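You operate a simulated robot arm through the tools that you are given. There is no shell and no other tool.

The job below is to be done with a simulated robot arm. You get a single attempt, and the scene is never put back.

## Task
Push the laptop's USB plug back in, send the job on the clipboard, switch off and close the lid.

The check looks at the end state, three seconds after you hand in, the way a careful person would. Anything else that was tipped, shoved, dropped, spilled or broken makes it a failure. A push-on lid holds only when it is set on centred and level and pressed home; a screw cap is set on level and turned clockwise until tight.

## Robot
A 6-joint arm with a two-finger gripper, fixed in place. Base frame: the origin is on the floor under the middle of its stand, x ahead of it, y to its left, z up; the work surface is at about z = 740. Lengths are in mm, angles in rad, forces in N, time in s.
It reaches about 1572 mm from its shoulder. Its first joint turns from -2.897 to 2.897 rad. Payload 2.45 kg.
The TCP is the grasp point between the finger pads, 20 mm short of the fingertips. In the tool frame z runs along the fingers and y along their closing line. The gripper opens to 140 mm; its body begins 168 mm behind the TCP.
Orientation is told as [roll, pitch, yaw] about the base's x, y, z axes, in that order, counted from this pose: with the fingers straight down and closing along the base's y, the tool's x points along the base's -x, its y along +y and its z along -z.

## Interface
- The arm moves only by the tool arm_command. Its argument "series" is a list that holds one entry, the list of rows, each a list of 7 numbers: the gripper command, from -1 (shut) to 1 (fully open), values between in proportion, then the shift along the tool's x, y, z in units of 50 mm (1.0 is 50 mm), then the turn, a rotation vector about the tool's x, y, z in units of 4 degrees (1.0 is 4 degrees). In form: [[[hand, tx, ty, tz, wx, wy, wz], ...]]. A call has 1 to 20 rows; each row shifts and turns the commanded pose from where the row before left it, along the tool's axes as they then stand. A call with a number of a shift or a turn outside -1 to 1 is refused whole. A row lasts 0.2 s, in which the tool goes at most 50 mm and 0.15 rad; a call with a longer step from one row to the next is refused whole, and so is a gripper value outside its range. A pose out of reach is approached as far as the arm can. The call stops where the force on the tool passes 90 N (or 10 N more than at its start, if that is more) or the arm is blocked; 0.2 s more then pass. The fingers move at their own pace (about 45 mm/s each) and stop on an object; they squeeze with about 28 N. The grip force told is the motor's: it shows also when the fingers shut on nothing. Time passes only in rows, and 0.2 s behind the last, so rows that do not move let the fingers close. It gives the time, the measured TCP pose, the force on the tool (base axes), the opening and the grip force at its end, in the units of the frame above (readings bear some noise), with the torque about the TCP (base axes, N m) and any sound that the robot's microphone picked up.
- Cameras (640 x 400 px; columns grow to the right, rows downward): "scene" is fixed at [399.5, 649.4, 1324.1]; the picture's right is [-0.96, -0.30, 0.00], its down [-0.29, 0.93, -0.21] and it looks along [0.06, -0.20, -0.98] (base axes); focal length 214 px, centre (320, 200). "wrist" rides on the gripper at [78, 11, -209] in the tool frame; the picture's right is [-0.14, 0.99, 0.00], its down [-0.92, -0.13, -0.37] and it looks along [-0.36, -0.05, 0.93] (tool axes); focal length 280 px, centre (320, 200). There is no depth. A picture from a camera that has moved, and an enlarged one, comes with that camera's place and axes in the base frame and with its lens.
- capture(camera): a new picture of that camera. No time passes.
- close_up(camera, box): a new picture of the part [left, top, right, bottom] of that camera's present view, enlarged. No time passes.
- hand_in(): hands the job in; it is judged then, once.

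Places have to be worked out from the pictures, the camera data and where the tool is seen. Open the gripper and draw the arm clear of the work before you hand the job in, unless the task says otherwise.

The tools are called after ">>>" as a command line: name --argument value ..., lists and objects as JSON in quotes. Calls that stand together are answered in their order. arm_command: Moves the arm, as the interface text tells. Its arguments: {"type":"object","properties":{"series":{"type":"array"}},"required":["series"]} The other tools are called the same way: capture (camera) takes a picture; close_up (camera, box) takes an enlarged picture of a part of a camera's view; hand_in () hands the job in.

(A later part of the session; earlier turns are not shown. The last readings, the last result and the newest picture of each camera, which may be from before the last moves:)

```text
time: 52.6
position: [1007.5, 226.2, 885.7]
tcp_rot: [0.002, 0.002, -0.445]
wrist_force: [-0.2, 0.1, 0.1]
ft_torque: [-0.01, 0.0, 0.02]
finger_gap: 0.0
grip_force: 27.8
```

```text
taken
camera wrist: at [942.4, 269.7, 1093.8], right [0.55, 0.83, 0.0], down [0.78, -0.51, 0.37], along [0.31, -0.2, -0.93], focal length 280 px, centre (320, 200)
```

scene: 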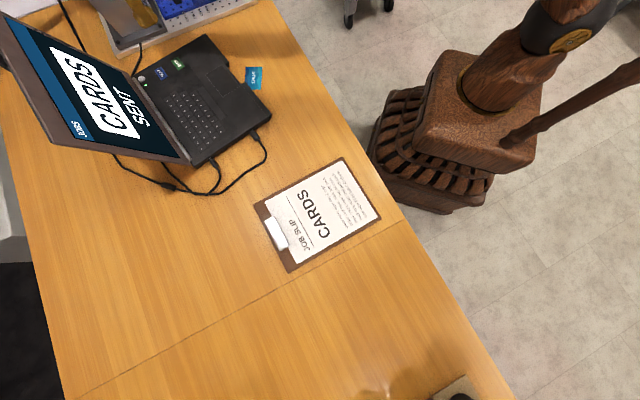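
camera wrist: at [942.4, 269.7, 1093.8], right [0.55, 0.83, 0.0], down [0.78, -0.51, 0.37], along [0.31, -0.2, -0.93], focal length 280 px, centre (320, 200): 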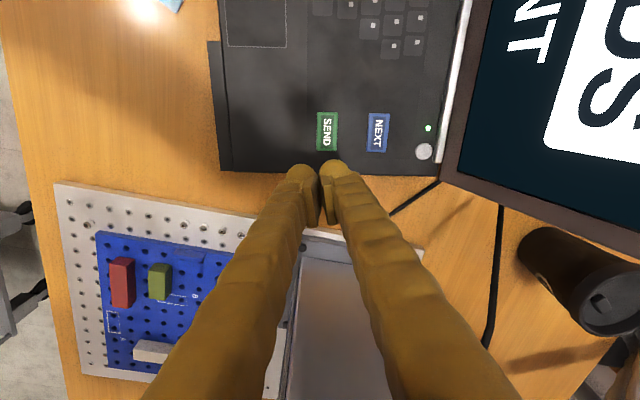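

I'll finish the yaw, open the gripper fully, and lean 6° so the lid-side finger is lower.

>>> arm_command --series '[[[1, 0, 0, 0, 0, 0, 1], [1, 0, 0, 0, 0, 0, 1], [1, 0, 0, 0, 0, 0, 0.48], [1, 0, 0, 0, 0.75, 0, 0], [1, 0, 0, 0, 0.75, 0, 0], [1, 0, 0, 0, 0, 0, 0], [1, 0, 0, 0, 0, 0, 0], [1, 0, 0, 0, 0, 0, 0], [1, 0, 0, 0, 0, 0, 0]]]'

>>> capture --camera "wrist"

>>> capture --camera "scene"

```text
time: 54.6
position: [1007.9, 226.3, 885.8]
tcp_rot: [-0.104, 0.002, -0.617]
wrist_force: [0.0, 0.1, -0.1]
ft_torque: [0.0, -0.01, 0.0]
finger_gap: 139.7
grip_force: 0.1
```

```text
taken
camera wrist: at [963.5, 298.2, 1091.6], right [0.68, 0.72, -0.1], down [0.7, -0.61, 0.38], along [0.21, -0.33, -0.92], focal length 280 px, centre (320, 200)
```

wrist: 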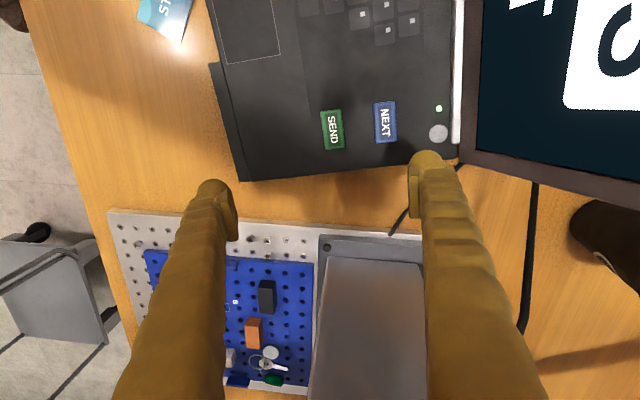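

```text
taken
```

scene: 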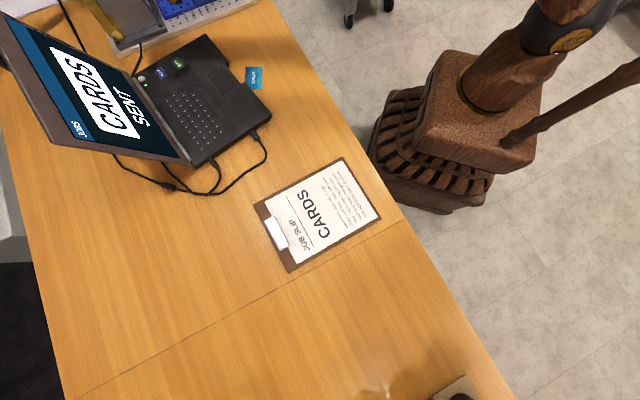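

Good view of the power button next to the lid-side finger. I'll zoom in to refine positions.

>>> close_up --camera "wrist" --box '[370, 80, 490, 160]'

>>> close_up --camera "wrist" --box '[390, 130, 510, 230]'

```text
5.00 times, centred on (430, 120) of wrist
camera zoom: at [963.5, 298.2, 1091.6], right [0.68, 0.72, -0.1], down [0.7, -0.61, 0.38], along [0.21, -0.33, -0.92], focal length 1402 px, centre (-230, 600)
```

zoom: 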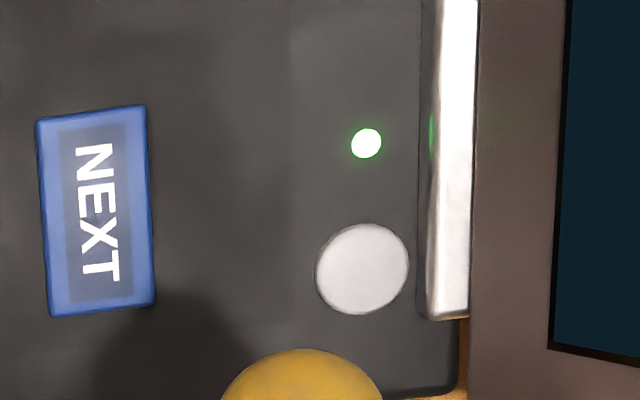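

```text
4.00 times, centred on (450, 180) of wrist
camera zoom: at [963.5, 298.2, 1091.6], right [0.68, 0.72, -0.1], down [0.7, -0.61, 0.38], along [0.21, -0.33, -0.92], focal length 1122 px, centre (-200, 280)
```

zoom: 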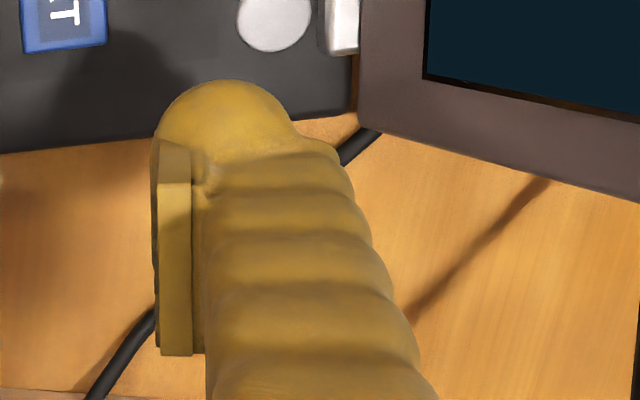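

Power centre is at W 346.5, D 239.5, the hinge bar starts at D 253, and the fingertip dome radius is about 13.5 mm. Aiming at D 234.5 clears the hinge, so I'll hover about 30 mm above.

>>> arm_command --series '[[[1, 0.146, 0.377, 0.564, 0, 0, 0], [1, 0.146, 0.377, 0.564, 0, 0, 0]]]'

>>> close_up --camera "wrist" --box '[380, 100, 500, 200]'

>>> close_up --camera "scene" --box '[80, 10, 220, 110]'

```text
time: 55.2
position: [1014.3, 260.6, 826.3]
tcp_rot: [-0.103, 0.002, -0.617]
wrist_force: [0.5, 1.6, 0.2]
ft_torque: [-0.01, 0.02, 0.01]
finger_gap: 139.9
grip_force: 0.0
```

```text
4.00 times, centred on (440, 150) of wrist
camera zoom: at [970.1, 332.3, 1031.8], right [0.68, 0.72, -0.1], down [0.7, -0.61, 0.38], along [0.21, -0.33, -0.92], focal length 1122 px, centre (-160, 400)
```

zoom: 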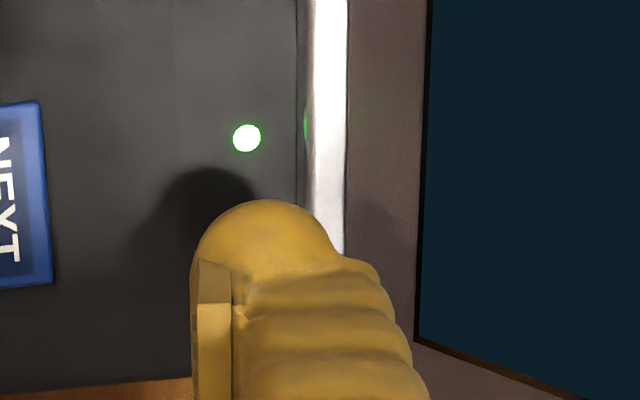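

```text
4.00 times, centred on (150, 60) of scene
camera zoom: at [399.5, 649.4, 1324.1], right [-0.96, -0.3, 0.0], down [-0.29, 0.93, -0.21], along [0.06, -0.2, -0.98], focal length 858 px, centre (1000, 760)
```

zoom: 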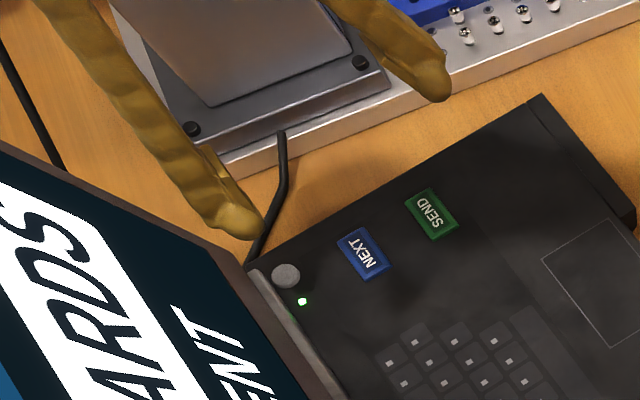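

The finger dome projects right over the power button. I'll descend 24 mm, then proceed in small steps.

>>> arm_command --series '[[[1, 0, 0.031, 0.298, 0, 0, 0], [1, 0, 0.019, 0.179, 0, 0, 0]]]'

>>> close_up --camera "scene" --box '[110, 40, 200, 100]'

>>> close_up --camera "wrist" --box '[380, 100, 500, 200]'

```text
time: 55.8
position: [1014.6, 260.9, 802.8]
tcp_rot: [-0.103, 0.003, -0.617]
wrist_force: [-0.2, -0.2, 0.0]
ft_torque: [-0.02, 0.01, 0.0]
finger_gap: 140.3
grip_force: 0.2
```

```text
6.67 times, centred on (155, 70) of scene
camera zoom: at [399.5, 649.4, 1324.1], right [-0.96, -0.3, 0.0], down [-0.29, 0.93, -0.21], along [0.06, -0.2, -0.98], focal length 1430 px, centre (1420, 1067)
```

zoom: 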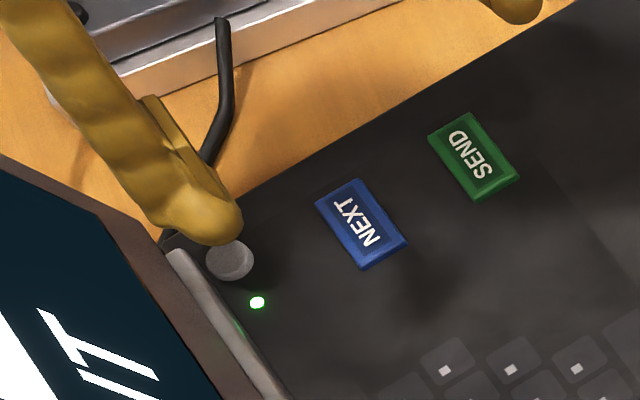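

```text
4.00 times, centred on (440, 150) of wrist
camera zoom: at [969.6, 332.2, 1007.3], right [0.68, 0.72, -0.1], down [0.7, -0.61, 0.38], along [0.21, -0.33, -0.92], focal length 1122 px, centre (-160, 400)
```

zoom: 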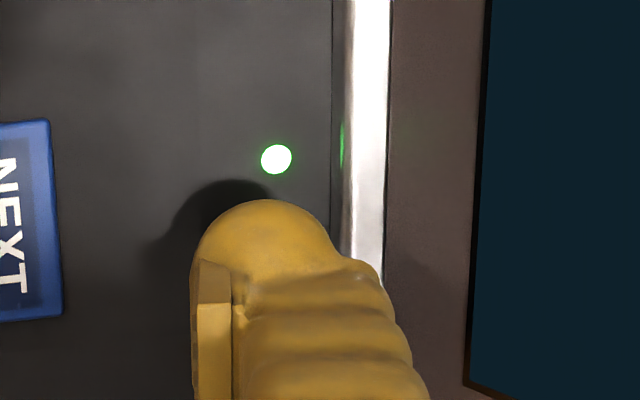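

The dome is just above the button with clearance to the hinge. I'll step down 2 mm at a time.

>>> arm_command --series '[[[1, 0, 0.0042, 0.0398, 0, 0, 0], [1, 0, 0.0042, 0.0398, 0, 0, 0], [1, 0, 0.0042, 0.0398, 0, 0, 0]]]'

>>> close_up --camera "scene" --box '[110, 40, 200, 100]'

```text
time: 56.6
position: [1014.5, 260.4, 795.2]
tcp_rot: [-0.105, 0.002, -0.618]
wrist_force: [-0.2, 0.5, 0.4]
ft_torque: [-0.03, 0.02, -0.02]
finger_gap: 140.0
grip_force: 0.0
```

```text
6.67 times, centred on (155, 70) of scene
camera zoom: at [399.5, 649.4, 1324.1], right [-0.96, -0.3, 0.0], down [-0.29, 0.93, -0.21], along [0.06, -0.2, -0.98], focal length 1430 px, centre (1420, 1067)
```

zoom: 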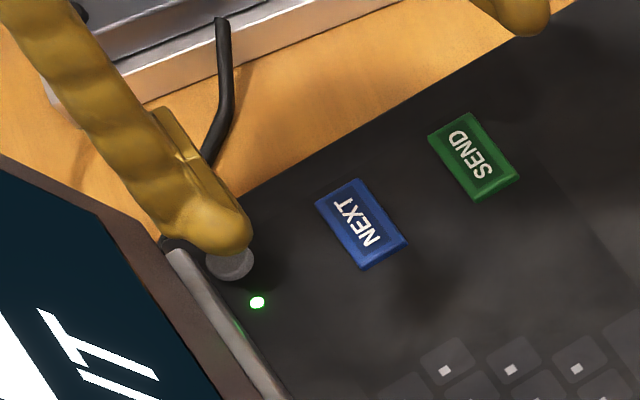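

Still descending freely. I'll continue in 1 mm steps, watching for the click and any stiff contact.

>>> arm_command --series '[[[1, 0, 0.0021, 0.0199, 0, 0, 0], [1, 0, 0.0021, 0.0199, 0, 0, 0], [1, 0, 0, 0, 0, 0, 0]]]'

>>> close_up --camera "scene" --box '[110, 40, 200, 100]'

```text
time: 57.4
position: [1012.9, 260.5, 793.0]
tcp_rot: [-0.103, 0.001, -0.619]
wrist_force: [-0.4, 0.0, -0.1]
ft_torque: [0.02, -0.01, 0.0]
finger_gap: 139.9
grip_force: 0.0
```

```text
6.67 times, centred on (155, 70) of scene
camera zoom: at [399.5, 649.4, 1324.1], right [-0.96, -0.3, 0.0], down [-0.29, 0.93, -0.21], along [0.06, -0.2, -0.98], focal length 1430 px, centre (1420, 1067)
```

zoom: 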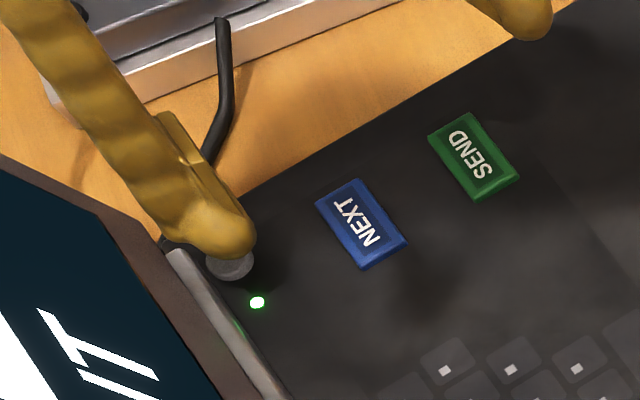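

>>> arm_command --series '[[[1, 0, 0.0021, 0.0199, 0, 0, 0], [1, 0, 0.0021, 0.0199, 0, 0, 0], [1, 0, 0, 0, 0, 0, 0]]]'

>>> close_up --camera "scene" --box '[80, 30, 200, 110]'

```text
time: 58.2
position: [1014.7, 260.8, 790.4]
tcp_rot: [-0.103, 0.001, -0.616]
wrist_force: [-0.2, 0.0, 0.2]
ft_torque: [0.02, -0.02, 0.03]
finger_gap: 140.0
grip_force: 0.1
```

```text
5.00 times, centred on (140, 70) of scene
camera zoom: at [399.5, 649.4, 1324.1], right [-0.96, -0.3, 0.0], down [-0.29, 0.93, -0.21], along [0.06, -0.2, -0.98], focal length 1072 px, centre (1220, 850)
```

zoom: 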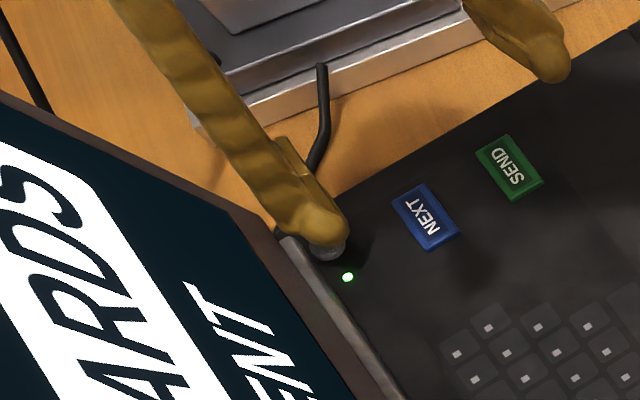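

Still free at 790. I'll continue 1 mm at a time.

>>> arm_command --series '[[[1, 0, 0.0021, 0.0199, 0, 0, 0], [1, 0, 0, 0, 0, 0, 0]]]'

>>> close_up --camera "scene" --box '[120, 50, 180, 90]'

```text
time: 58.8
position: [1014.3, 261.1, 790.8]
tcp_rot: [-0.104, 0.003, -0.617]
wrist_force: [1.0, -0.9, 1.1]
ft_torque: [-0.01, 0.0, -0.03]
finger_gap: 140.0
grip_force: 0.1
```

```text
10.00 times, centred on (150, 70) of scene
camera zoom: at [399.5, 649.4, 1324.1], right [-0.96, -0.3, 0.0], down [-0.29, 0.93, -0.21], along [0.06, -0.2, -0.98], focal length 2145 px, centre (2020, 1500)
```

zoom: 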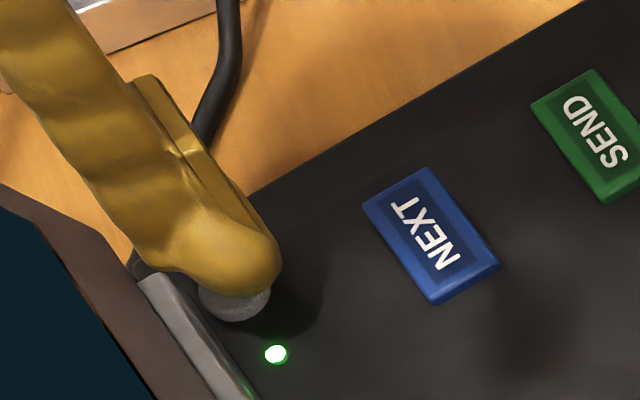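

By re-triangulating, the button's top is at about z 762, so contact is just starting. I'll press on 1 mm at a time.

>>> arm_command --series '[[[1, 0, 0.0021, 0.0199, 0, 0, 0], [1, 0, 0.0021, 0.0199, 0, 0, 0], [1, 0, 0, 0, 0, 0, 0]]]'

>>> close_up --camera "scene" --box '[80, 30, 200, 110]'

```text
time: 59.6
position: [1014.6, 260.4, 789.5]
tcp_rot: [-0.104, 0.002, -0.617]
wrist_force: [1.0, -0.6, -0.1]
ft_torque: [0.01, 0.03, 0.0]
finger_gap: 140.0
grip_force: 0.1
```

```text
5.00 times, centred on (140, 70) of scene
camera zoom: at [399.5, 649.4, 1324.1], right [-0.96, -0.3, 0.0], down [-0.29, 0.93, -0.21], along [0.06, -0.2, -0.98], focal length 1072 px, centre (1220, 850)
```

zoom: 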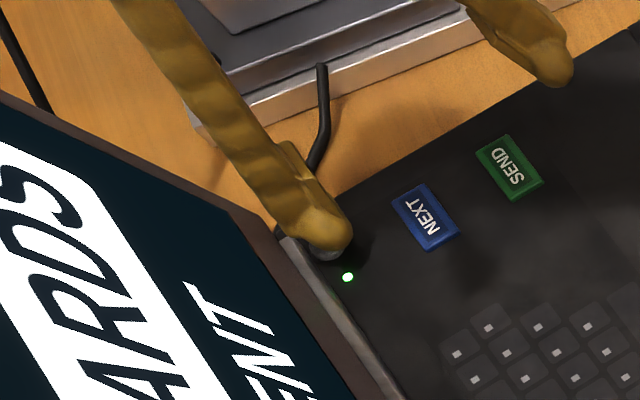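

>>> arm_command --series '[[[1, 0, 0.0021, 0.0199, 0, 0, 0], [1, 0, 0.0021, 0.0199, 0, 0, 0], [1, 0, 0, 0, 0, 0, 0]]]'

>>> close_up --camera "scene" --box '[80, 30, 200, 110]'

```text
time: 60.4
position: [1013.9, 261.3, 785.7]
tcp_rot: [-0.102, 0.002, -0.618]
wrist_force: [-0.3, -0.3, -0.4]
ft_torque: [0.03, -0.04, 0.02]
finger_gap: 140.3
grip_force: 0.0
```

```text
5.00 times, centred on (140, 70) of scene
camera zoom: at [399.5, 649.4, 1324.1], right [-0.96, -0.3, 0.0], down [-0.29, 0.93, -0.21], along [0.06, -0.2, -0.98], focal length 1072 px, centre (1220, 850)
```

zoom: 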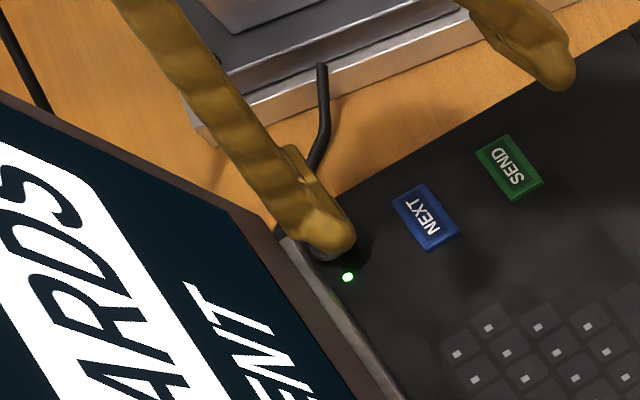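

Still no resistance. I'll look closely at the finger and button before going lower.

>>> close_up --camera "scene" --box '[125, 60, 165, 90]'

>>> close_up --camera "wrist" --box '[410, 130, 470, 170]'

>>> capture --camera "wrist"

```text
13.33 times, centred on (145, 75) of scene
camera zoom: at [399.5, 649.4, 1324.1], right [-0.96, -0.3, 0.0], down [-0.29, 0.93, -0.21], along [0.06, -0.2, -0.98], focal length 2860 px, centre (2653, 1867)
```

zoom: 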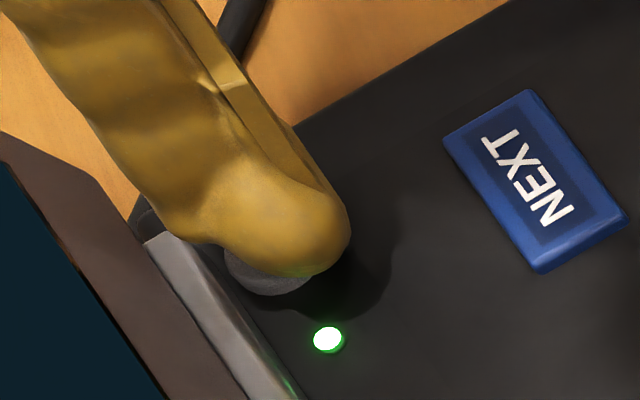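

```text
10.00 times, centred on (440, 150) of wrist
camera zoom: at [969.9, 332.6, 992.6], right [0.68, 0.72, -0.1], down [0.7, -0.61, 0.38], along [0.21, -0.33, -0.92], focal length 2804 px, centre (-880, 700)
```

zoom: 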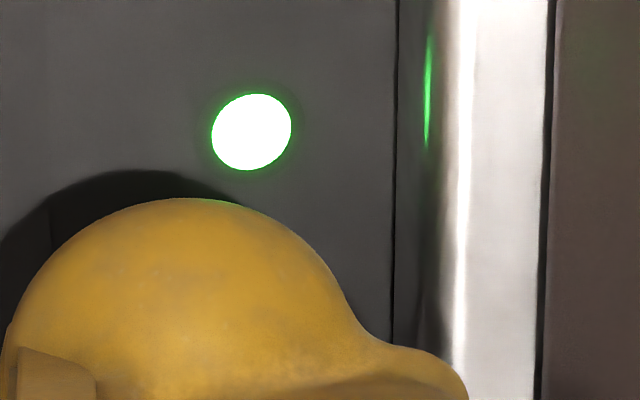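

```text
taken
camera wrist: at [969.9, 332.6, 992.6], right [0.68, 0.72, -0.1], down [0.7, -0.61, 0.38], along [0.21, -0.33, -0.92], focal length 280 px, centre (320, 200)
```

wrist: 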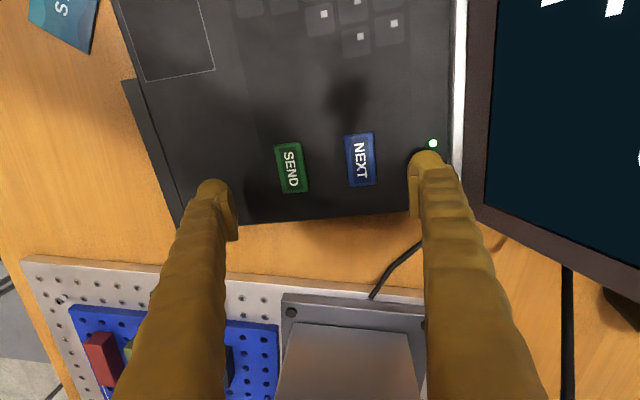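

The finger's outer shell is about to meet the hinge bar before the tip reaches the button, so this orientation won't work. I'll back off. The earlier facing-the-lid orientation works if I use milder tilts so the dome leads, and aim about 6 mm deeper. I'll lift, close and yaw back.

>>> arm_command --series '[[[1, 0, -0.01, -0.1, 0, 0, 0], [1, 0, -0.098, -0.94, 0, 0, 0], [1, 0, -0.098, -0.94, 0, 0, 0], [1, 0, -0.796, 0.083, 0, 0, 0], [-1, 0, 0, 0, -0.75, 0, 0], [-1, 0, 0, 0, -0.75, 0, 0], [-1, 0, 0, 0, 0, 0, -1], [-1, 0, 0, 0, 0, 0, -1], [-1, 0, 0, 0, 0, 0, -1], [-1, 0, 0, 0, 0, 0, -1], [-1, 0, 0, 0, 0, 0, -1], [-1, 0, 0, 0, 0, 0, -1], [-1, 0, 0, 0, 0, 0, -1], [-1, 0, 0, 0, 0, 0, -1], [-1, 0, 0, 0, 0, 0, -1], [-1, 0, 0, 0, 0, 0, -1], [-1, 0, 0, 0, 0, 0, -1], [-1, 0, 0, 0, 0, 0, -1], [-1, 0, 0, 0, 0, 0, -1], [-1, 0, 0, 0, 0, 0, -1]]]'

>>> capture --camera "scene"

```text
time: 64.6
position: [990.9, 227.3, 886.0]
tcp_rot: [0.002, 0.001, 0.362]
wrist_force: [0.2, 0.4, -0.5]
ft_torque: [-0.02, -0.02, -0.04]
finger_gap: 0.3
grip_force: 27.7
```

```text
taken
```

scene: 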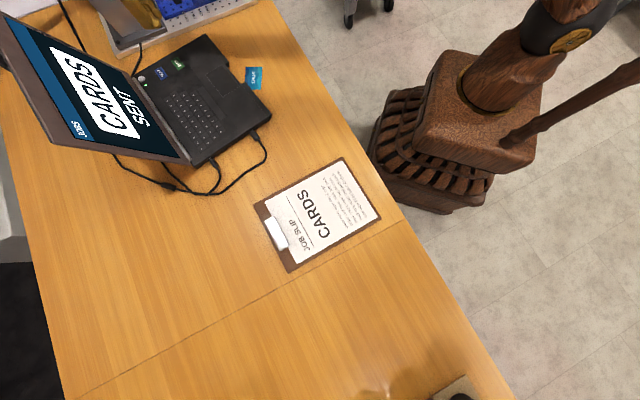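

All fine. I'll finish the yaw, then tilt 15° back and roll 15°.

>>> arm_command --series '[[[-1, 0, 0, 0, 0, 0, -1], [-1, 0, 0, 0, 0, 0, -1], [-1, 0, 0, 0, 0, 0, -1], [-1, 0, 0, 0, 0, 0, -1], [-1, 0, 0, 0, 0, 0, -1], [-1, 0, 0, 0, 0, 0, -1], [-1, 0, 0, 0, 0, 0, -1], [-1, 0, 0, 0, 0, 0, -1], [-1, 0, 0, 0, 0, 0, -0.47], [-1, 0, 0, 0, 0, -0.9375, 0], [-1, 0, 0, 0, 0, -0.9375, 0], [-1, 0, 0, 0, 0, -0.9375, 0], [-1, 0, 0, 0, 0, -0.9375, 0], [-1, 0, 0, 0, 0.9375, 0, 0], [-1, 0, 0, 0, 0.9375, 0, 0], [-1, 0, 0, 0, 0.9375, 0, 0], [-1, 0, 0, 0, 0.9375, 0, 0]]]'

>>> capture --camera "wrist"

>>> close_up --camera "wrist" --box '[260, 90, 440, 210]'

```text
time: 68.2
position: [992.0, 228.1, 887.4]
tcp_rot: [-0.262, -0.263, 0.952]
wrist_force: [0.0, -0.5, 0.1]
ft_torque: [0.03, -0.06, -0.02]
finger_gap: 0.1
grip_force: 28.5
```

```text
taken
camera wrist: at [865.1, 162.1, 1057.4], right [-0.66, 0.72, -0.21], down [0.48, 0.62, 0.62], along [0.57, 0.31, -0.76], focal length 280 px, centre (320, 200)
```

wrist: 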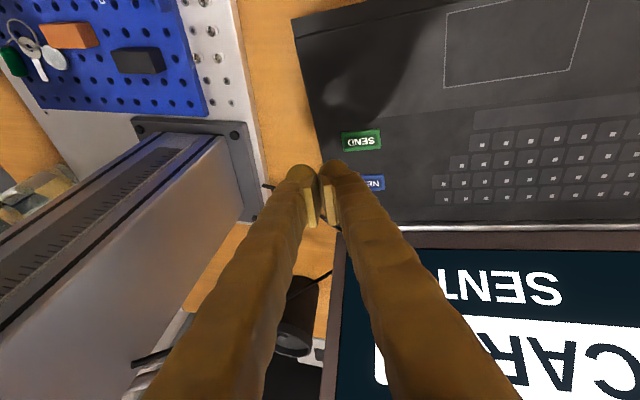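

```text
3.33 times, centred on (350, 150) of wrist
camera zoom: at [865.1, 162.1, 1057.4], right [-0.66, 0.72, -0.21], down [0.48, 0.62, 0.62], along [0.57, 0.31, -0.76], focal length 935 px, centre (220, 367)
```

zoom: 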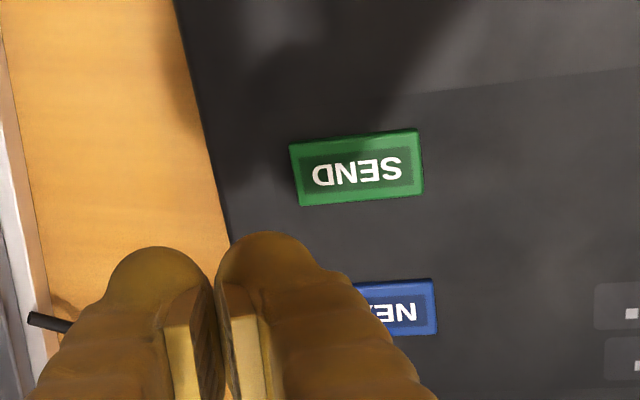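

I'll move to hover over the power button with the new tilt.

>>> arm_command --series '[[[-1, -0.525, 0.0475, 0.4675, 0, 0, 0], [-1, -0.525, 0.0475, 0.4675, 0, 0, 0], [-1, -0.525, 0.0475, 0.4675, 0, 0, 0], [-1, -0.525, 0.0475, 0.4675, 0, 0, 0]]]'

>>> close_up --camera "wrist" --box '[260, 100, 440, 220]'

>>> close_up --camera "scene" --box '[80, 10, 220, 110]'

```text
time: 69.2
position: [1076.0, 323.3, 822.6]
tcp_rot: [-0.258, -0.264, 0.95]
wrist_force: [-0.3, -0.5, 0.9]
ft_torque: [0.0, 0.02, 0.04]
finger_gap: 0.0
grip_force: 28.1
```

```text
3.33 times, centred on (350, 160) of wrist
camera zoom: at [950.4, 256.9, 994.6], right [-0.66, 0.72, -0.21], down [0.48, 0.62, 0.62], along [0.57, 0.31, -0.76], focal length 935 px, centre (220, 333)
```

zoom: 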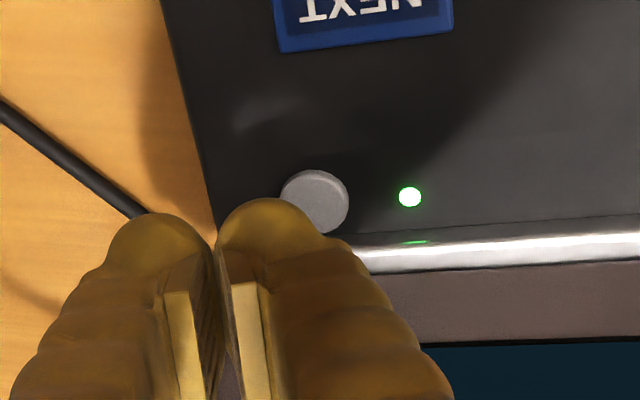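

```text
4.00 times, centred on (150, 60) of scene
camera zoom: at [399.5, 649.4, 1324.1], right [-0.96, -0.3, 0.0], down [-0.29, 0.93, -0.21], along [0.06, -0.2, -0.98], focal length 858 px, centre (1000, 760)
```

zoom: 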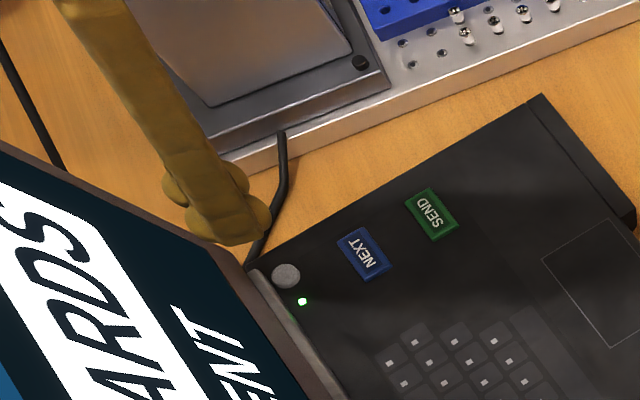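

The button centre is confirmed at about (W 346, D 238.5), and contact is projected at (345, 237). I'll descend to just above it.

>>> arm_command --series '[[[-1, 0.112, 0.078, 0.29, 0, 0, 0], [-1, 0.0518, 0.05, 0.1866, 0, 0, 0]]]'

>>> close_up --camera "wrist" --box '[290, 130, 380, 190]'

>>> close_up --camera "scene" --box '[125, 60, 165, 90]'

```text
time: 69.8
position: [1075.7, 321.1, 797.3]
tcp_rot: [-0.261, -0.262, 0.95]
wrist_force: [-0.3, -0.2, 0.9]
ft_torque: [0.06, 0.04, 0.02]
finger_gap: 0.1
grip_force: 28.0
```

```text
6.67 times, centred on (335, 160) of wrist
camera zoom: at [949.5, 254.8, 968.4], right [-0.66, 0.72, -0.21], down [0.48, 0.62, 0.62], along [0.57, 0.31, -0.76], focal length 1869 px, centre (220, 467)
```

zoom: 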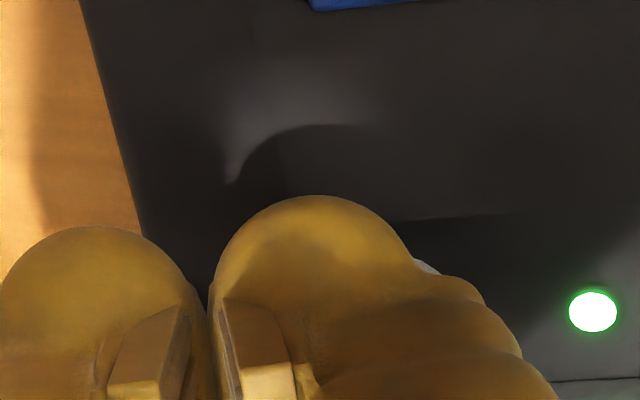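

```text
13.33 times, centred on (145, 75) of scene
camera zoom: at [399.5, 649.4, 1324.1], right [-0.96, -0.3, 0.0], down [-0.29, 0.93, -0.21], along [0.06, -0.2, -0.98], focal length 2860 px, centre (2653, 1867)
```

zoom: 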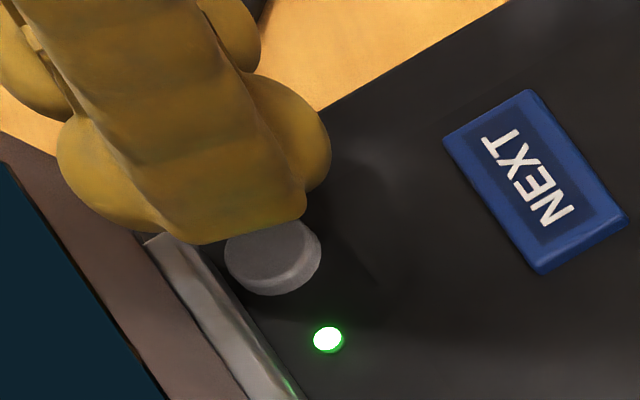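

The finger's lower edge is heading straight for the button, with the hinge side close but clear by my estimate. I'll step down, checking the force.

>>> arm_command --series '[[[-1, 0.0104, 0.01, 0.0373, 0, 0, 0], [-1, 0.0104, 0.01, 0.0373, 0, 0, 0], [-1, 0, 0, 0, 0, 0, 0]]]'

>>> close_up --camera "scene" --box '[125, 60, 165, 90]'

```text
time: 70.6
position: [1075.3, 320.8, 794.2]
tcp_rot: [-0.259, -0.263, 0.951]
wrist_force: [0.4, 0.0, -0.3]
ft_torque: [-0.01, -0.01, 0.0]
finger_gap: 0.1
grip_force: 27.6
```

```text
13.33 times, centred on (145, 75) of scene
camera zoom: at [399.5, 649.4, 1324.1], right [-0.96, -0.3, 0.0], down [-0.29, 0.93, -0.21], along [0.06, -0.2, -0.98], focal length 2860 px, centre (2653, 1867)
```

zoom: 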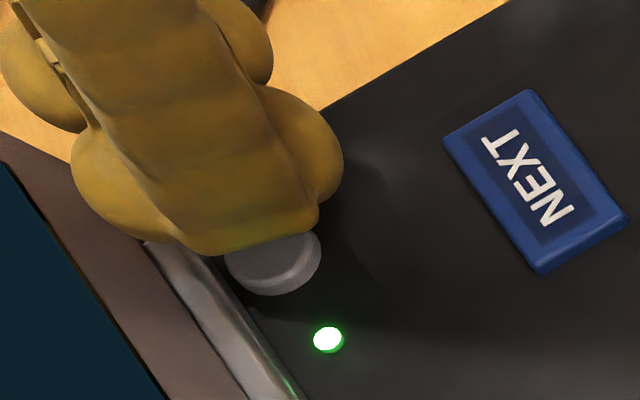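

>>> arm_command --series '[[[-1, 0.0052, 0.005, 0.0187, 0, 0, 0], [-1, 0.0052, 0.005, 0.0187, 0, 0, 0], [-1, 0.0052, 0.005, 0.0187, 0, 0, 0], [-1, 0, 0, 0, 0, 0, 0]]]'

>>> close_up --camera "scene" --box '[125, 60, 165, 90]'

```text
time: 71.6
position: [1076.5, 320.0, 791.1]
tcp_rot: [-0.26, -0.265, 0.95]
wrist_force: [-0.4, -0.2, 0.0]
ft_torque: [-0.01, -0.01, 0.0]
finger_gap: 0.0
grip_force: 28.3
```

```text
13.33 times, centred on (145, 75) of scene
camera zoom: at [399.5, 649.4, 1324.1], right [-0.96, -0.3, 0.0], down [-0.29, 0.93, -0.21], along [0.06, -0.2, -0.98], focal length 2860 px, centre (2653, 1867)
```

zoom: 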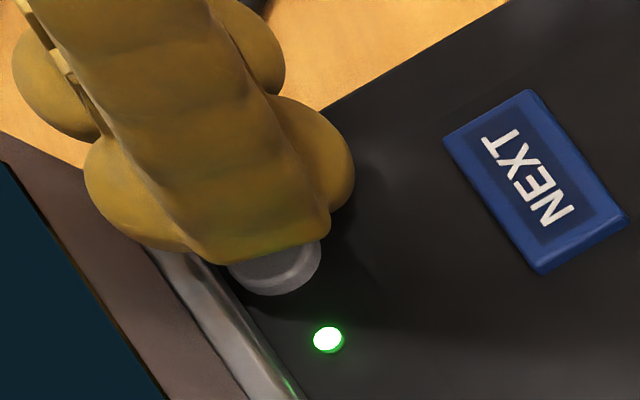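

>>> arm_command --series '[[[-1, 0.0052, 0.005, 0.0187, 0, 0, 0], [-1, 0.0052, 0.005, 0.0187, 0, 0, 0], [-1, 0, 0, 0, 0, 0, 0]]]'

>>> close_up --camera "scene" --box '[125, 60, 165, 90]'

```text
time: 72.4
position: [1075.2, 320.9, 789.9]
tcp_rot: [-0.26, -0.265, 0.951]
wrist_force: [-0.1, -0.4, -0.6]
ft_torque: [0.03, -0.01, -0.01]
finger_gap: 0.0
grip_force: 28.4
```

```text
13.33 times, centred on (145, 75) of scene
camera zoom: at [399.5, 649.4, 1324.1], right [-0.96, -0.3, 0.0], down [-0.29, 0.93, -0.21], along [0.06, -0.2, -0.98], focal length 2860 px, centre (2653, 1867)
```

zoom: 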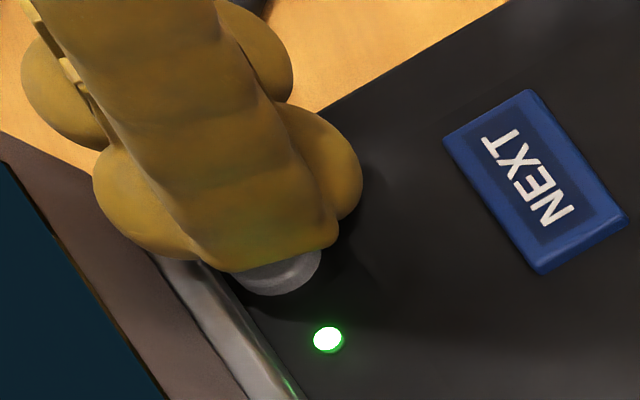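

>>> arm_command --series '[[[-1, 0.0052, 0.005, 0.0187, 0, 0, 0], [-1, 0.0052, 0.005, 0.0187, 0, 0, 0], [-1, 0, 0, 0, 0, 0, 0]]]'

>>> close_up --camera "scene" --box '[80, 30, 200, 110]'

```text
time: 73.2
position: [1073.9, 321.1, 785.8]
tcp_rot: [-0.261, -0.262, 0.952]
wrist_force: [0.0, -0.2, 0.1]
ft_torque: [0.01, -0.02, -0.01]
finger_gap: 0.0
grip_force: 28.3
```

```text
5.00 times, centred on (140, 70) of scene
camera zoom: at [399.5, 649.4, 1324.1], right [-0.96, -0.3, 0.0], down [-0.29, 0.93, -0.21], along [0.06, -0.2, -0.98], focal length 1072 px, centre (1220, 850)
```

zoom: 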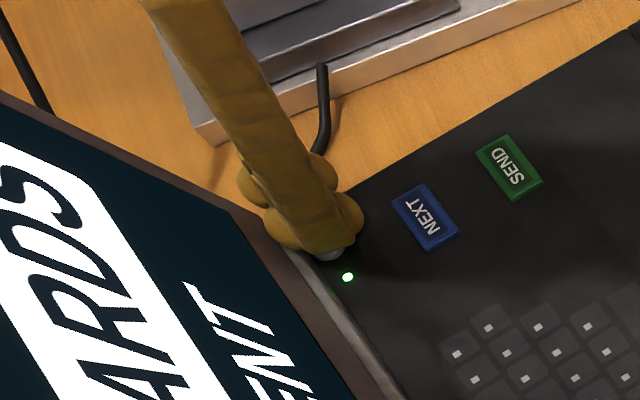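

>>> arm_command --series '[[[-1, 0.0052, 0.005, 0.0187, 0, 0, 0], [-1, 0, 0, 0, 0, 0, 0]]]'

>>> close_up --camera "scene" --box '[125, 60, 165, 90]'

```text
time: 73.8
position: [1074.4, 320.5, 785.7]
tcp_rot: [-0.259, -0.263, 0.953]
wrist_force: [0.4, -1.1, 0.8]
ft_torque: [0.02, -0.01, -0.01]
finger_gap: 0.0
grip_force: 28.1
```

```text
13.33 times, centred on (145, 75) of scene
camera zoom: at [399.5, 649.4, 1324.1], right [-0.96, -0.3, 0.0], down [-0.29, 0.93, -0.21], along [0.06, -0.2, -0.98], focal length 2860 px, centre (2653, 1867)
```

zoom: 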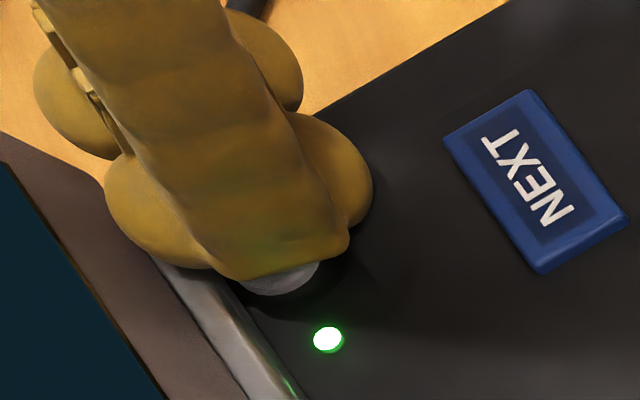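

>>> arm_command --series '[[[-1, 0.0052, 0.005, 0.0187, 0, 0, 0], [-1, 0, 0, 0, 0, 0, 0]]]'

>>> close_up --camera "scene" --box '[80, 30, 200, 110]'

```text
time: 74.4
position: [1075.6, 320.3, 786.0]
tcp_rot: [-0.261, -0.263, 0.952]
wrist_force: [-2.0, 1.9, 9.4]
ft_torque: [-0.01, 0.15, -0.03]
finger_gap: 0.0
grip_force: 28.4
```

```text
5.00 times, centred on (140, 70) of scene
camera zoom: at [399.5, 649.4, 1324.1], right [-0.96, -0.3, 0.0], down [-0.29, 0.93, -0.21], along [0.06, -0.2, -0.98], focal length 1072 px, centre (1220, 850)
```

zoom: 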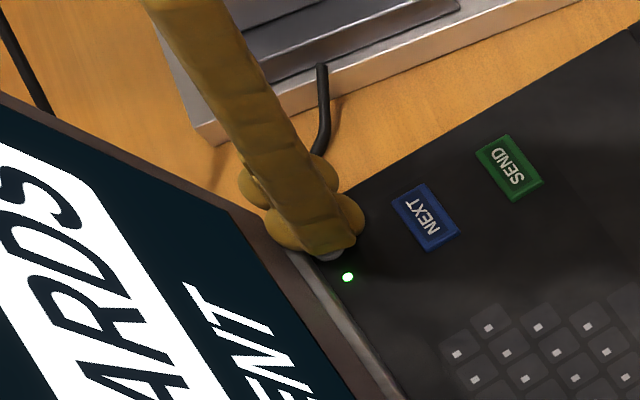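

Another stiff contact and no click. The torque puts it at the front corner of the broad, flat fingertip, about 11 mm in front of the TCP, so leaning back makes that corner touch the deck first. The fix is to lean about 5° toward the lid, which itself leans back 19°, so the lid-side corner of the tip meets the button. I'll lift off and re-tilt.

>>> arm_command --series '[[[-1, -0.031, -0.03, -0.112, 0, 0, 0], [-1, -0.19, -0.185, -0.69, 0, 0, 0], [-1, -0.19, -0.185, -0.69, 0, 0, 0], [-1, 0.58, -0.04, -0.15, 0, 0, 0], [-1, 0.58, -0.04, -0.15, 0, 0, 0], [-1, 0, 0, 0, -0.9375, 0, 0], [-1, 0, 0, 0, -0.9375, 0, 0], [-1, 0, 0, 0, -0.9375, 0, 0], [-1, 0, 0, 0, -0.9375, 0, 0], [-1, 0, 0, 0, 0, 1, 0], [-1, 0, 0, 0, 0, 1, 0], [-1, 0, 0, 0, 0, 1, 0], [-1, 0, 0, 0, 0, 1, 0], [-1, 0, 0, 0, 0, 1, 0], [-1, 0, 0, 0, 0.9375, 0, 0], [-1, 0, 0, 0, 0.9375, 0, 0], [-1, 0, 0, 0, 0.9375, 0, 0], [-1, 0, 0, 0, 0.9375, 0, 0]]]'

>>> capture --camera "wrist"

>>> close_up --camera "scene" --box '[0, 0, 220, 170]'

```text
time: 78.2
position: [1041.2, 271.5, 866.4]
tcp_rot: [-0.261, 0.086, 0.953]
wrist_force: [-0.3, 0.2, -0.6]
ft_torque: [-0.04, -0.01, 0.0]
finger_gap: 0.0
grip_force: 27.4
```

```text
taken
camera wrist: at [953.2, 258.5, 1069.3], right [-0.71, 0.65, -0.27], down [0.58, 0.76, 0.31], along [0.4, 0.07, -0.91], focal length 280 px, centre (320, 200)
```

wrist: 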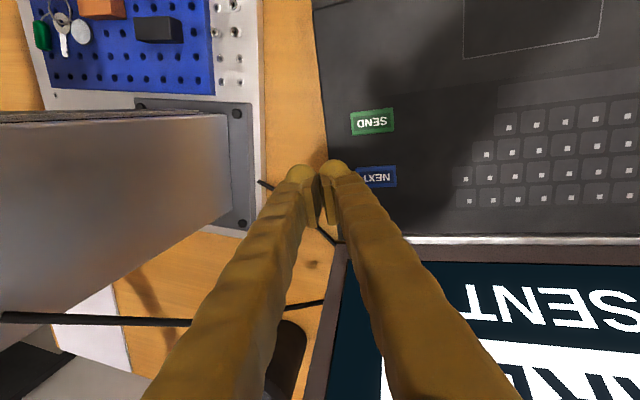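

```text
2.35 times, centred on (110, 85) of scene
camera zoom: at [399.5, 649.4, 1324.1], right [-0.96, -0.3, 0.0], down [-0.29, 0.93, -0.21], along [0.06, -0.2, -0.98], focal length 505 px, centre (814, 471)
```

zoom: 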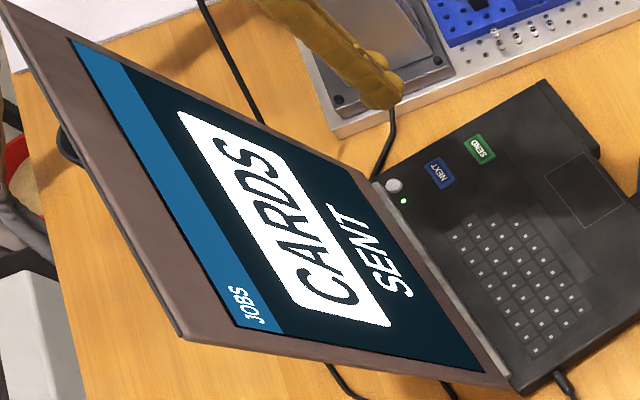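

Status unchanged. While it's in the open, I'll look closely at the fingertip shape.

>>> close_up --camera "scene" --box '[110, 10, 170, 50]'

>>> close_up --camera "wrist" --box '[270, 130, 420, 230]'

```text
10.00 times, centred on (140, 30) of scene
camera zoom: at [399.5, 649.4, 1324.1], right [-0.96, -0.3, 0.0], down [-0.29, 0.93, -0.21], along [0.06, -0.2, -0.98], focal length 2145 px, centre (2120, 1900)
```

zoom: 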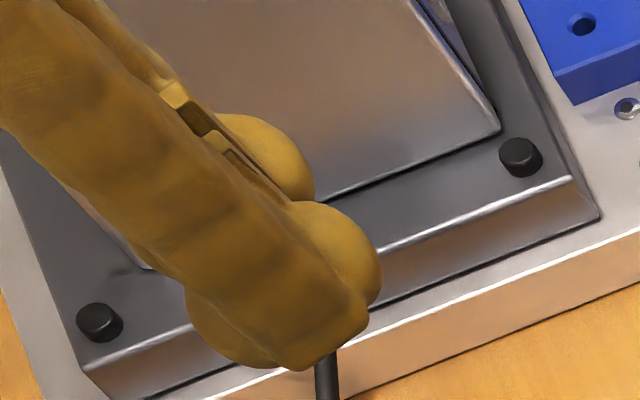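

```text
4.00 times, centred on (345, 180) of wrist
camera zoom: at [953.2, 258.5, 1069.3], right [-0.71, 0.65, -0.27], down [0.58, 0.76, 0.31], along [0.4, 0.07, -0.91], focal length 1122 px, centre (220, 280)
```

zoom: 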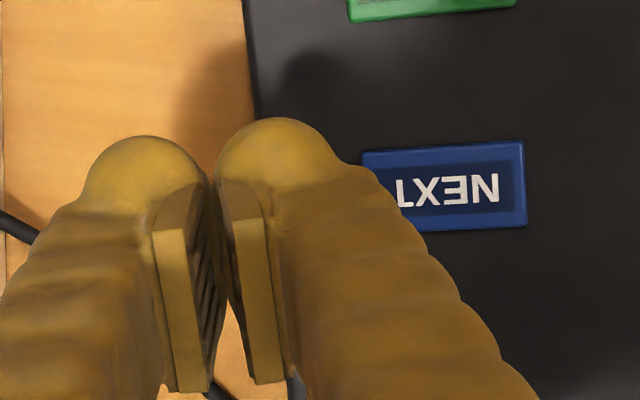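

The fingertip is a broad, bulging pad, so the lid-ward lean should bring its lid-side part onto the button. I'll move to hover with the TCP about 16 mm in front of the button centre.

>>> arm_command --series '[[[-1, -0.535, 0.229, 0.425, 0, 0, 0], [-1, -0.535, 0.229, 0.425, 0, 0, 0]]]'

>>> capture --camera "scene"

>>> close_up --camera "scene" --box '[110, 40, 190, 95]'

>>> close_up --camera "wrist" --box '[270, 130, 420, 230]'

```text
time: 78.8
position: [1060.7, 318.0, 815.8]
tcp_rot: [-0.26, 0.084, 0.951]
wrist_force: [-0.8, -0.4, 1.0]
ft_torque: [0.02, 0.01, 0.0]
finger_gap: 0.2
grip_force: 28.3
```

```text
taken
```

scene: 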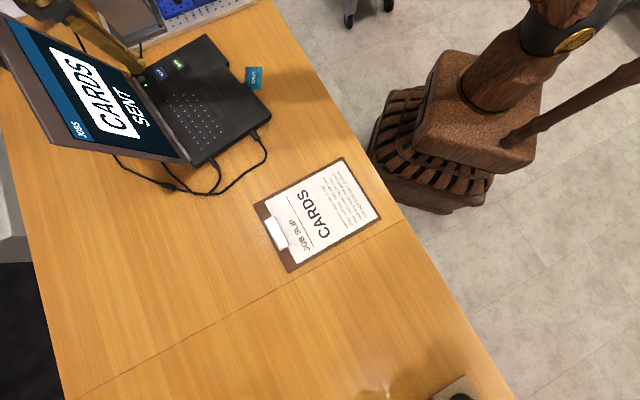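

```text
7.27 times, centred on (150, 68) of scene
camera zoom: at [399.5, 649.4, 1324.1], right [-0.96, -0.3, 0.0], down [-0.29, 0.93, -0.21], along [0.06, -0.2, -0.98], focal length 1560 px, centre (1556, 1164)
```

zoom: 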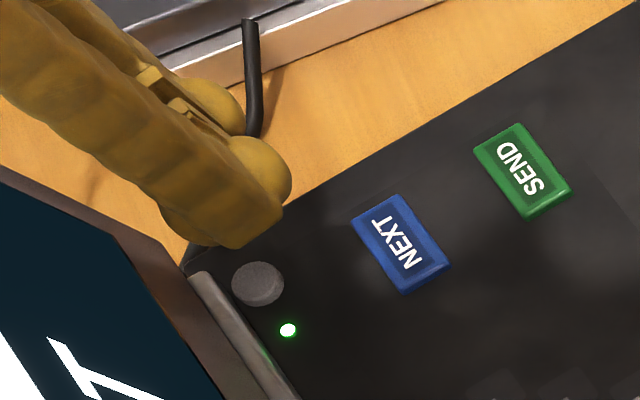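

```text
4.00 times, centred on (345, 180) of wrist
camera zoom: at [972.8, 305.8, 1019.3], right [-0.71, 0.65, -0.27], down [0.57, 0.76, 0.31], along [0.4, 0.07, -0.91], focal length 1122 px, centre (220, 280)
```

zoom: 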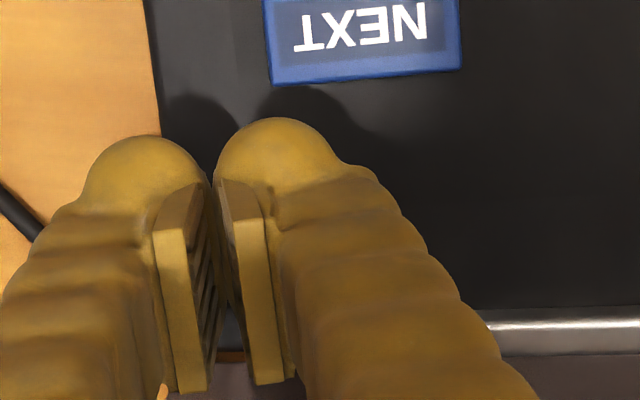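

Clear of the lid. I'll descend 22 mm to get near the button.

>>> arm_command --series '[[[-1, -0.021, 0.0619, 0.2309, 0, 0, 0], [-1, -0.0174, 0.0516, 0.1924, 0, 0, 0]]]'

>>> close_up --camera "scene" --box '[125, 60, 165, 90]'

>>> close_up --camera "wrist" --box '[270, 130, 420, 230]'

```text
time: 79.4
position: [1059.3, 317.2, 791.2]
tcp_rot: [-0.26, 0.085, 0.95]
wrist_force: [-0.6, -0.7, 0.5]
ft_torque: [0.05, 0.03, -0.01]
finger_gap: 0.0
grip_force: 27.9
```

```text
13.33 times, centred on (145, 75) of scene
camera zoom: at [399.5, 649.4, 1324.1], right [-0.96, -0.3, 0.0], down [-0.29, 0.93, -0.21], along [0.06, -0.2, -0.98], focal length 2860 px, centre (2653, 1867)
```

zoom: 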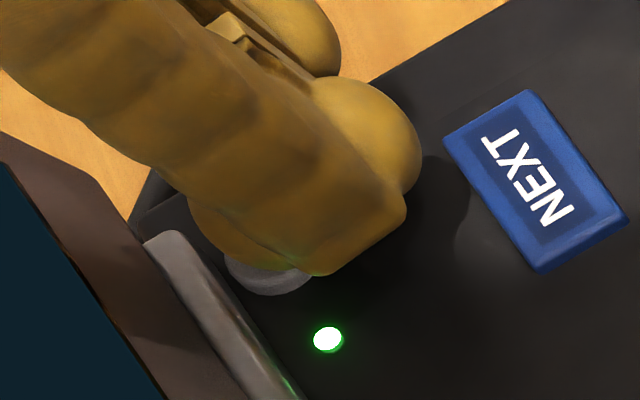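

```text
4.00 times, centred on (345, 180) of wrist
camera zoom: at [972.3, 306.2, 995.5], right [-0.71, 0.65, -0.27], down [0.58, 0.76, 0.31], along [0.4, 0.07, -0.91], focal length 1122 px, centre (220, 280)
```

zoom: 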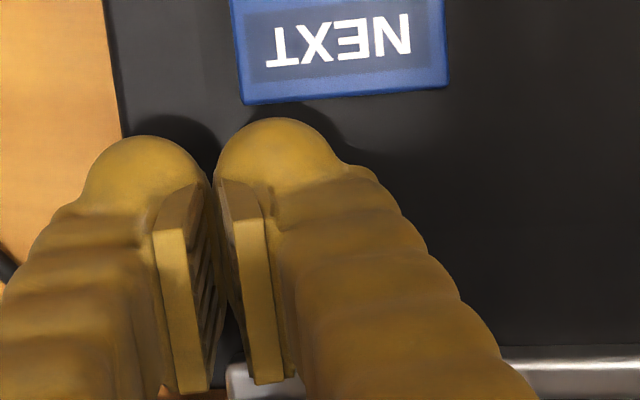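

The tip is slightly left and in front of where I want it. I'll raise 5 mm and shift 6 mm right and 5 mm toward the hinge.

>>> arm_command --series '[[[-1, 0.0087, -0.0258, -0.0962, 0, 0, 0], [-1, -0.1, -0.118, 0.023, 0, 0, 0], [-1, 0, 0, 0, 0, 0, 0]]]'

>>> close_up --camera "scene" --box '[125, 60, 165, 90]'

>>> close_up --camera "wrist" --box '[270, 150, 420, 250]'

```text
time: 80.2
position: [1068.1, 319.6, 795.4]
tcp_rot: [-0.259, 0.086, 0.952]
wrist_force: [-0.7, 0.1, 0.6]
ft_torque: [-0.01, 0.02, -0.02]
finger_gap: 0.0
grip_force: 27.9
```

```text
13.33 times, centred on (145, 75) of scene
camera zoom: at [399.5, 649.4, 1324.1], right [-0.96, -0.3, 0.0], down [-0.29, 0.93, -0.21], along [0.06, -0.2, -0.98], focal length 2860 px, centre (2653, 1867)
```

zoom: 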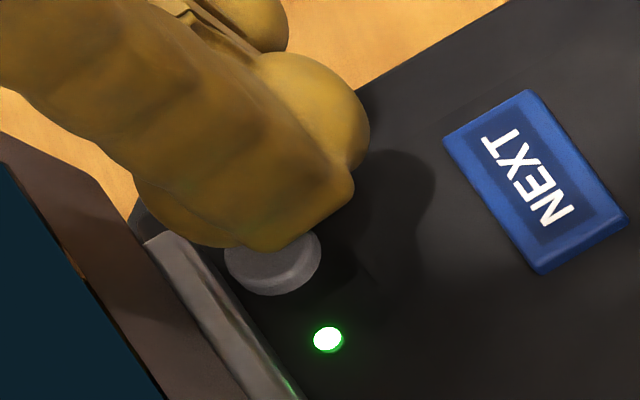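

```text
4.00 times, centred on (345, 200) of wrist
camera zoom: at [980.7, 307.1, 1000.3], right [-0.71, 0.65, -0.27], down [0.58, 0.76, 0.31], along [0.4, 0.07, -0.91], focal length 1122 px, centre (220, 200)
```

zoom: 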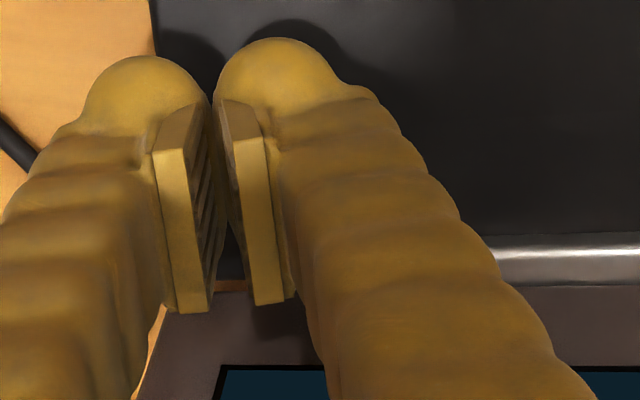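

>>> arm_command --series '[[[-1, -0.0035, 0.0103, 0.0385, 0, 0, 0], [-1, -0.0035, 0.0103, 0.0385, 0, 0, 0], [-1, -0.0035, 0.0103, 0.0385, 0, 0, 0], [-1, 0, 0, 0, 0, 0, 0]]]'

>>> close_up --camera "scene" --box '[125, 60, 165, 90]'

```text
time: 81.2
position: [1067.4, 318.3, 791.2]
tcp_rot: [-0.258, 0.086, 0.952]
wrist_force: [0.3, -0.8, -0.2]
ft_torque: [0.01, 0.02, 0.03]
finger_gap: 0.1
grip_force: 28.0
```

```text
13.33 times, centred on (145, 75) of scene
camera zoom: at [399.5, 649.4, 1324.1], right [-0.96, -0.3, 0.0], down [-0.29, 0.93, -0.21], along [0.06, -0.2, -0.98], focal length 2860 px, centre (2653, 1867)
```

zoom: 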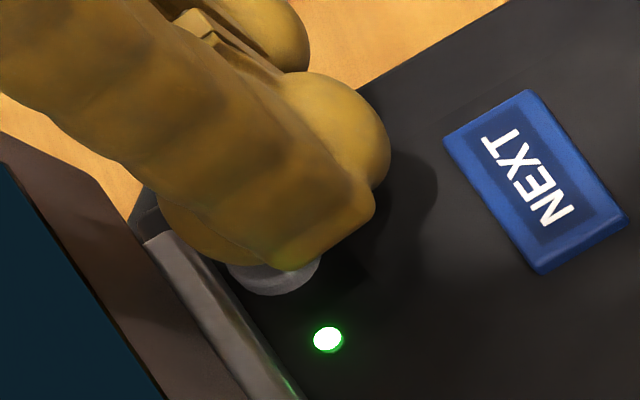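

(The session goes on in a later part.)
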